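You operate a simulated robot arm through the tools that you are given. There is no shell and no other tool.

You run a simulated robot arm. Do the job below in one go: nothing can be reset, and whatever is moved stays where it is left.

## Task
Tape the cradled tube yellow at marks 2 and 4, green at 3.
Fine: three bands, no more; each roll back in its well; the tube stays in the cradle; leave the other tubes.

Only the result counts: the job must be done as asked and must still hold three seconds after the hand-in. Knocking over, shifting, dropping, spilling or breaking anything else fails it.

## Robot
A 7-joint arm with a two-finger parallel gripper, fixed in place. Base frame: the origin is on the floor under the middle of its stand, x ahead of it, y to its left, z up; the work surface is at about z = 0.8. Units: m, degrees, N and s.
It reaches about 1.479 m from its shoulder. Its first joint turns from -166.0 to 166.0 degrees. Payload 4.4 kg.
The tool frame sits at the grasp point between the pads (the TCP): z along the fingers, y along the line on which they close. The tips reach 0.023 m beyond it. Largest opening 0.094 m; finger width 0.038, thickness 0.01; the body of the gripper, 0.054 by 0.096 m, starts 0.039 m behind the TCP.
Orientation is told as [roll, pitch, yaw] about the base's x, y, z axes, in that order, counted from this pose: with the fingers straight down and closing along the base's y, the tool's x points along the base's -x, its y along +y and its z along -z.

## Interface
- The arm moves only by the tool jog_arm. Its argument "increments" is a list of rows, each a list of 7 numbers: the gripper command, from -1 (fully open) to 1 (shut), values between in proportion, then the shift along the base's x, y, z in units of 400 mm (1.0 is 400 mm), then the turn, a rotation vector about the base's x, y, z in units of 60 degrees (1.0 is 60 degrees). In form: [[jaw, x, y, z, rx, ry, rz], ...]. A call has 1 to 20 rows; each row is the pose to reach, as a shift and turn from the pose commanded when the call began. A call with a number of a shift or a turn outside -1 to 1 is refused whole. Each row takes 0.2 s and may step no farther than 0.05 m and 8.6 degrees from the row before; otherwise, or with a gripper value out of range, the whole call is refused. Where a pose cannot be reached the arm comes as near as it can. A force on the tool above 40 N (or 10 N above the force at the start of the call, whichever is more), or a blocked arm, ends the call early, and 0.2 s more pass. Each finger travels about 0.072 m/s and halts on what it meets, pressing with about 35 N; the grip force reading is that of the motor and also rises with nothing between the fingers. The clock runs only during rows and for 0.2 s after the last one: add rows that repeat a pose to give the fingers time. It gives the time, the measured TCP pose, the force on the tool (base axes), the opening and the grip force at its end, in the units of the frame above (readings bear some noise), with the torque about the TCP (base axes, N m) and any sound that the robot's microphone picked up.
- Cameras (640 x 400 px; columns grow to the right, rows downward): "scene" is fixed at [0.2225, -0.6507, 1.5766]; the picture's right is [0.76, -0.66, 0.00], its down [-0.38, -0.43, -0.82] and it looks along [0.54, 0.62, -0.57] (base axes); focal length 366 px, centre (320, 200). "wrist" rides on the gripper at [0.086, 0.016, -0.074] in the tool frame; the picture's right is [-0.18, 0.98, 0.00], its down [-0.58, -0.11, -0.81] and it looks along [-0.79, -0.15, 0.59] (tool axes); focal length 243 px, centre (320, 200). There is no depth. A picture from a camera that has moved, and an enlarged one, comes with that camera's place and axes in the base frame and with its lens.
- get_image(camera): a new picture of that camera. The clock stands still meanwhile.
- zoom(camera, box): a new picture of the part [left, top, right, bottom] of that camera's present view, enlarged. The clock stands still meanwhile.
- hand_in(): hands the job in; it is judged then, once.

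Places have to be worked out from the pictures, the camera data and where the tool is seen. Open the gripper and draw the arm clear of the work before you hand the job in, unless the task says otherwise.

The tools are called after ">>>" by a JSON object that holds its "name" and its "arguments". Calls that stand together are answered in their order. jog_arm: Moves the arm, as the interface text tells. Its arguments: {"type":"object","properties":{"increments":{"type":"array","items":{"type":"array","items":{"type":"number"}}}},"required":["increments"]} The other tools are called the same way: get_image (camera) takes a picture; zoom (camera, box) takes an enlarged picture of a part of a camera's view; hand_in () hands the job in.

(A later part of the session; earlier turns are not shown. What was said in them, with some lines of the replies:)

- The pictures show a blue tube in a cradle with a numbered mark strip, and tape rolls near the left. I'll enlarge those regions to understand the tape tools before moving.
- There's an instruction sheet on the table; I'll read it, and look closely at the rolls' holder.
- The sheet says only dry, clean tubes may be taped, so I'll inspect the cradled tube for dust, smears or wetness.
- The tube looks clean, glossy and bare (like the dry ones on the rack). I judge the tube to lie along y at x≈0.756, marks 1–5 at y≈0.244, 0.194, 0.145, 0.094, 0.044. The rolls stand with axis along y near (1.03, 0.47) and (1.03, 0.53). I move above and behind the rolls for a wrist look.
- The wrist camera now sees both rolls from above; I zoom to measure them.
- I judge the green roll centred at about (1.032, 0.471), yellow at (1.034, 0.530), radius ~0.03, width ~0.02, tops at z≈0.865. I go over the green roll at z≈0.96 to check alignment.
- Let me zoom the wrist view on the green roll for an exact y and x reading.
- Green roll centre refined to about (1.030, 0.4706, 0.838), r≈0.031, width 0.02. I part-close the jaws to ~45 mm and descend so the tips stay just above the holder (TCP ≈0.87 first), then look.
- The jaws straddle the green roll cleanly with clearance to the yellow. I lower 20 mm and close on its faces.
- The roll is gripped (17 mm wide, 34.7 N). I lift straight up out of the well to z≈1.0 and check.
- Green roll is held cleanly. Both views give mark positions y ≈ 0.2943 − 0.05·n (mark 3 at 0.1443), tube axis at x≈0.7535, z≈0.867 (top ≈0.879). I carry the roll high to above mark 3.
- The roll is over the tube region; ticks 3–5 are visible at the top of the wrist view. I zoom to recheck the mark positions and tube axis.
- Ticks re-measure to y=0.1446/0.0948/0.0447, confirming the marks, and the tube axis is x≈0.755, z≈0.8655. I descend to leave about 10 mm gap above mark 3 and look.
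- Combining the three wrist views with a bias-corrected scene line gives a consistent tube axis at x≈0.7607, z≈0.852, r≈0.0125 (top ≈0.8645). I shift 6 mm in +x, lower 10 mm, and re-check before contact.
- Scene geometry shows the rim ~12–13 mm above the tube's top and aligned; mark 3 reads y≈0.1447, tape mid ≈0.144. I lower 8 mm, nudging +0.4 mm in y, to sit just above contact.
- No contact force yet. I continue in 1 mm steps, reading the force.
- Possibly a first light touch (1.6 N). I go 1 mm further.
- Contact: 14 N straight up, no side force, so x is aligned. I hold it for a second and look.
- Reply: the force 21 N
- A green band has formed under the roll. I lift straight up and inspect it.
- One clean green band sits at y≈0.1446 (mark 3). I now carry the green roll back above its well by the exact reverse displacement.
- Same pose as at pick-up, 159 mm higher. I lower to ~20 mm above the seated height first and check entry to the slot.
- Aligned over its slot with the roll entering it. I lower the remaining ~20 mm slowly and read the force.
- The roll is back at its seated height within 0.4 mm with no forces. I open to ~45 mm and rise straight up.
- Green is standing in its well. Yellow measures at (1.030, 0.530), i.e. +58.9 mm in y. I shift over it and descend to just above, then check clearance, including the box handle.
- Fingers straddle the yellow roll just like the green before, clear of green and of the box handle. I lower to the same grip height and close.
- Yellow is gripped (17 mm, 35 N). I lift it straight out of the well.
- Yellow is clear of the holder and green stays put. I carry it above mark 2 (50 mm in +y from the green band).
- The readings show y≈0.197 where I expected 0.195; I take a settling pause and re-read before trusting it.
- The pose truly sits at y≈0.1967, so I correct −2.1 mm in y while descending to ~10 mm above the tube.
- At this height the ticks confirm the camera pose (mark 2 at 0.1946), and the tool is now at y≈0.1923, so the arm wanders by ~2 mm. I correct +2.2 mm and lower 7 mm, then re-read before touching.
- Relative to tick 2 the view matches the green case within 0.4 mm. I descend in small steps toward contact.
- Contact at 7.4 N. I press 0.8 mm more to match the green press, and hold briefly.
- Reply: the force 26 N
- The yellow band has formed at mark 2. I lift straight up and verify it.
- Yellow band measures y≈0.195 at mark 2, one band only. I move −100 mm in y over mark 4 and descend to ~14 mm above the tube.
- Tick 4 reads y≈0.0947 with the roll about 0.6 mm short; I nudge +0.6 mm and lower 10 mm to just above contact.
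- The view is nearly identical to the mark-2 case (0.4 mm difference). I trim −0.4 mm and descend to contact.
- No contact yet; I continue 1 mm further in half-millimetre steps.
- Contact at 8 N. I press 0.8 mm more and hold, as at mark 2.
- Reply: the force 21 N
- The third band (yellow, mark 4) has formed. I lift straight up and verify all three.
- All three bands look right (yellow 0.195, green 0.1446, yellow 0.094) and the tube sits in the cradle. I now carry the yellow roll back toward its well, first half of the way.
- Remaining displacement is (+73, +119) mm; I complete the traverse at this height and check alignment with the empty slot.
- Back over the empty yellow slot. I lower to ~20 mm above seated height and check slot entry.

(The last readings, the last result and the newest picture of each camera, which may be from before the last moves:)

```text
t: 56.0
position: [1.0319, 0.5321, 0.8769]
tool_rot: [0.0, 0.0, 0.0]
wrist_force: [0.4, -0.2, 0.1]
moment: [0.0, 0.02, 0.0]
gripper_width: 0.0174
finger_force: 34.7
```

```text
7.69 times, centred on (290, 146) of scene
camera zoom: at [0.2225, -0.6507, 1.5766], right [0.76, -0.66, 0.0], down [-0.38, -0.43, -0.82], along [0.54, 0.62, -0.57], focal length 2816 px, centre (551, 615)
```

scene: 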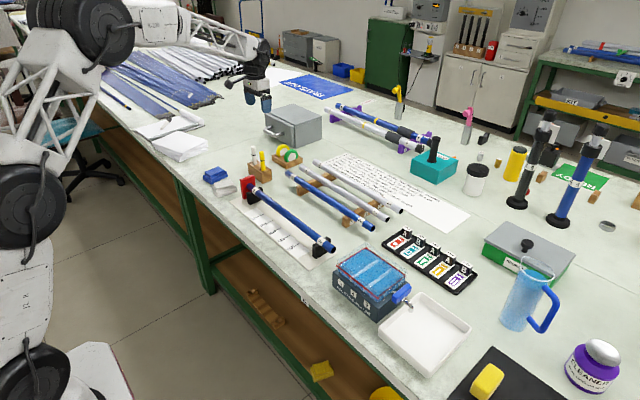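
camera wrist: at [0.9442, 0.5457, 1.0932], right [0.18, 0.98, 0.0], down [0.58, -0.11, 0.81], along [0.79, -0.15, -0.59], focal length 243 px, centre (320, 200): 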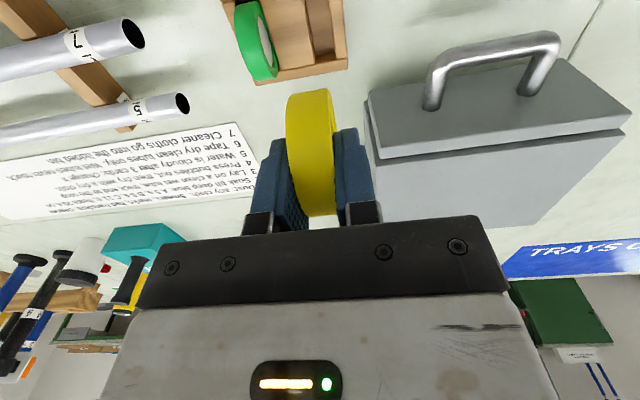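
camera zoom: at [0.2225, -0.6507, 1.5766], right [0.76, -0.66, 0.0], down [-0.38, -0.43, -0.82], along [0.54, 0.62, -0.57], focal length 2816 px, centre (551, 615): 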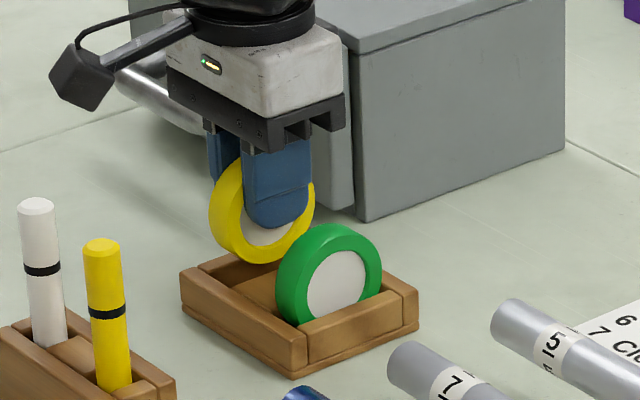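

Slot mid measures y≈0.5302 and the roll ≈0.5305 with ~2 mm clearance each side, so alignment is good. I lower the last 20 mm slowly.

>>> {"name": "jog_arm", "arguments": {"increments": [[1, 0, -0.001, -0.012, 0, 0, 0], [1, 0, -0.001, -0.024, 0, 0, 0], [1, 0, -0.001, -0.034, 0, 0, 0], [1, 0, -0.001, -0.042, 0, 0, 0], [1, 0, -0.001, -0.048, 0, 0, 0], [1, 0, -0.001, -0.0515, 0, 0, 0], [1, 0, -0.001, -0.0515, 0, 0, 0]]}}

>>> {"name": "zoom", "arguments": {"camera": "wrist", "box": [140, 0, 380, 220]}}

>>> {"name": "zoom", "arguments": {"camera": "scene", "box": [255, 120, 325, 172]}}

```text
t: 57.6
position: [1.0305, 0.5297, 0.8563]
tool_rot: [-0.1, 0.0, 0.0]
wrist_force: [-0.1, 0.6, -0.5]
moment: [-0.04, -0.03, -0.01]
gripper_width: 0.0173
finger_force: 35.2
```

```text
1.82 times, centred on (260, 110) of wrist
camera zoom: at [0.9437, 0.5463, 0.9317], right [0.18, 0.98, 0.0], down [0.58, -0.11, 0.81], along [0.79, -0.15, -0.59], focal length 441 px, centre (429, 364)
```

zoom: 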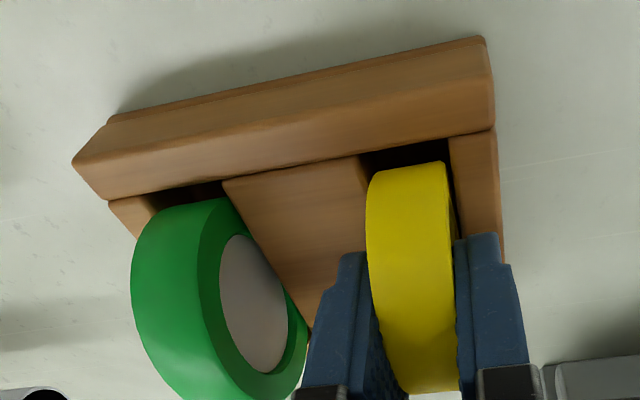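

```text
7.69 times, centred on (290, 146) of scene
camera zoom: at [0.2225, -0.6507, 1.5766], right [0.76, -0.66, 0.0], down [-0.38, -0.43, -0.82], along [0.54, 0.62, -0.57], focal length 2816 px, centre (551, 615)
```

zoom: 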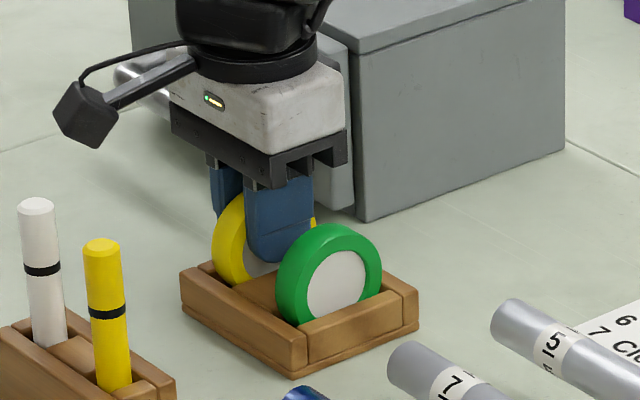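

The yellow roll is in its slot at pick-up height, no contact forces. I release to ~45 mm opening and rise straight up.

>>> {"name": "jog_arm", "arguments": {"increments": [[0.4, 0, 0, 0, 0, 0, 0], [0.04, 0, 0, 0, 0, 0, 0], [0.04, 0, 0, 0, 0, 0, 0], [0.04, 0, 0, 0.02, 0, 0, 0], [0.04, 0, 0, 0.06, 0, 0, 0], [0.04, 0, 0, 0.12, 0, 0, 0], [0.04, 0, 0, 0.2, 0, 0, 0], [0.04, 0, 0, 0.28, 0, 0, 0], [0.04, 0, 0, 0.36, 0, 0, 0], [0.04, 0, 0, 0.36, 0, 0, 0]]}}

>>> {"name": "get_image", "arguments": {"camera": "wrist"}}

>>> {"name": "zoom", "arguments": {"camera": "scene", "box": [255, 120, 325, 172]}}

```text
t: 59.8
position: [1.0295, 0.5313, 0.9996]
tool_rot: [0.1, 0.0, 0.0]
wrist_force: [0.8, 0.5, -0.6]
moment: [-0.02, -0.03, 0.0]
gripper_width: 0.045
finger_force: 0.1
```

```text
taken
camera wrist: at [0.9429, 0.5463, 1.075], right [0.18, 0.98, 0.0], down [0.58, -0.11, 0.81], along [0.79, -0.15, -0.59], focal length 243 px, centre (320, 200)
```

wrist: 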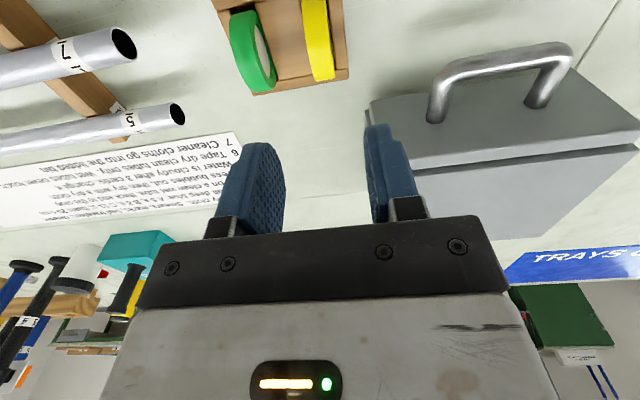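

```text
7.69 times, centred on (290, 146) of scene
camera zoom: at [0.2225, -0.6507, 1.5766], right [0.76, -0.66, 0.0], down [-0.38, -0.43, -0.82], along [0.54, 0.62, -0.57], focal length 2816 px, centre (551, 615)
```

zoom: 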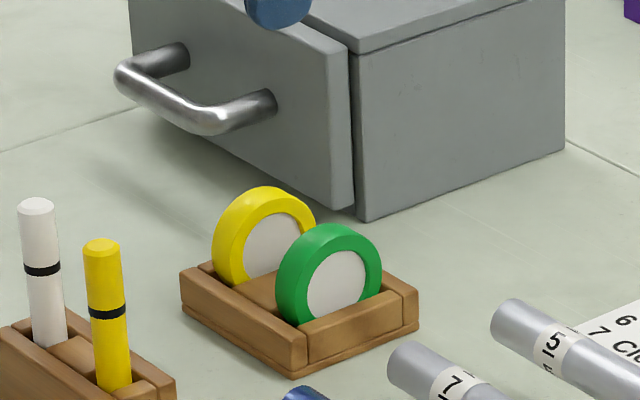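

Both rolls stand in their wells. I raise the arm and withdraw to the start region, opening the gripper.

>>> {"name": "jog_arm", "arguments": {"increments": [[0.04, 0, 0, 0.11, 0, 0, 0], [0.04, -0.02, -0.02, 0.22, 0, 0, 0], [-1, -0.06, -0.06, 0.32, 0, 0, 0], [-1, -0.13, -0.12, 0.33, 0, 0, 0], [-1, -0.21, -0.19, 0.33, 0, 0, 0], [-1, -0.29, -0.26, 0.33, 0, 0, 0], [-1, -0.37, -0.33, 0.33, 0, 0, 0], [-1, -0.45, -0.4, 0.33, 0, 0, 0], [-1, -0.53, -0.47, 0.33, 0, 0, 0], [-1, -0.61, -0.54, 0.33, 0, 0, 0], [-1, -0.69, -0.61, 0.33, 0, 0, 0], [-1, -0.77, -0.68, 0.33, 0, 0, 0], [-1, -0.85, -0.75, 0.33, 0, 0, 0], [-1, -0.85, -0.75, 0.33, 0, 0, 0], [-1, -0.85, -0.75, 0.33, 0, 0, 0]]}}

>>> {"name": "get_image", "arguments": {"camera": "scene"}}

>>> {"name": "zoom", "arguments": {"camera": "scene", "box": [220, 140, 380, 260]}}

>>> {"name": "get_image", "arguments": {"camera": "wrist"}}

>>> {"name": "zoom", "arguments": {"camera": "wrist", "box": [110, 0, 430, 200]}}

```text
t: 63.0
position: [0.6925, 0.2291, 1.131]
tool_rot: [0.1, -0.1, -0.1]
wrist_force: [-0.5, 0.2, 0.3]
moment: [0.03, 0.01, -0.02]
gripper_width: 0.0941
finger_force: 0.0
```

```text
taken
```

scene: 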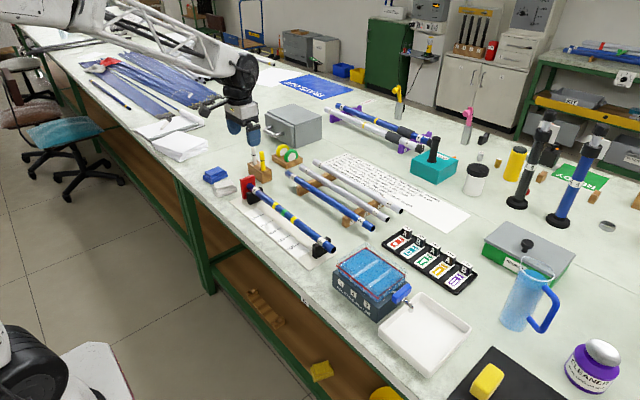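

```text
3.33 times, centred on (300, 200) of scene
camera zoom: at [0.2225, -0.6507, 1.5766], right [0.76, -0.66, 0.0], down [-0.38, -0.43, -0.82], along [0.54, 0.62, -0.57], focal length 1220 px, centre (387, 200)
```

zoom: 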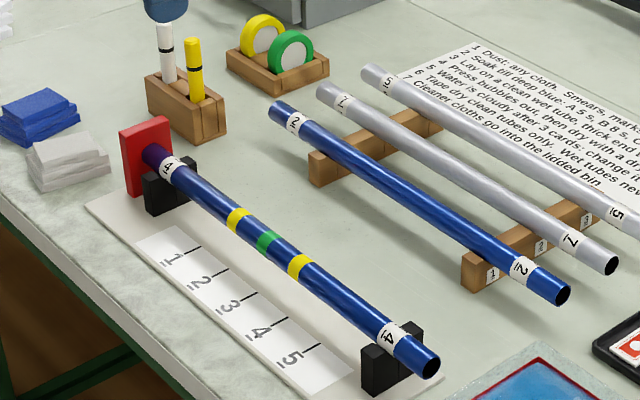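

```text
taken
camera wrist: at [0.6055, 0.2447, 1.2066], right [0.18, 0.98, 0.0], down [0.58, -0.11, 0.81], along [0.79, -0.15, -0.59], focal length 243 px, centre (320, 200)
```

wrist: 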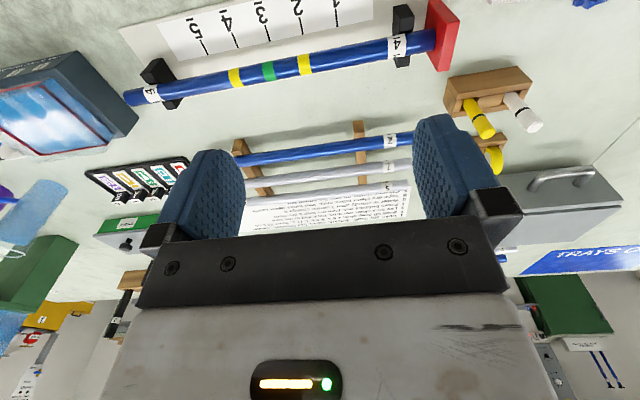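

```text
2.00 times, centred on (270, 100) of wrist
camera zoom: at [0.6055, 0.2447, 1.2066], right [0.18, 0.98, 0.0], down [0.58, -0.11, 0.81], along [0.79, -0.15, -0.59], focal length 485 px, centre (420, 400)
```

zoom: 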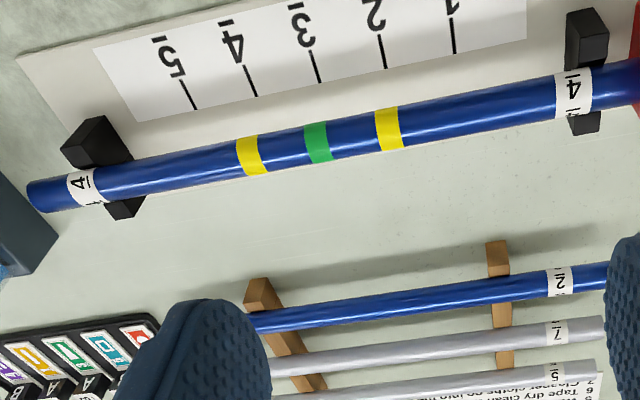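

The final views show exactly three bands: yellow at mark 2, green at 3 and yellow at 4. The tube is in its cradle, both rolls are upright in their wells, the other items are undisturbed, and the gripper is open and clear. I hand the job in.

>>> {"name": "hand_in", "arguments": {}}

```text
The job is handed in.
```

The cradled tube now has exactly three bands: yellow at mark 2, green at mark 3 and yellow at mark 4. By my camera measurements each band is centred within about 1 mm of its mark.

Both rolls are back upright in their own wells and the tube is still in its cradle. In the final pictures nothing else, including the other tubes, had moved. The gripper was open and clear of the work when I handed the job in; no verdict came back with it.

The sheet on the bench says to tape only clean, dry tubes. In close-up pictures the tube looked clean and dry, with no dust or smears, so I didn't wipe it first.
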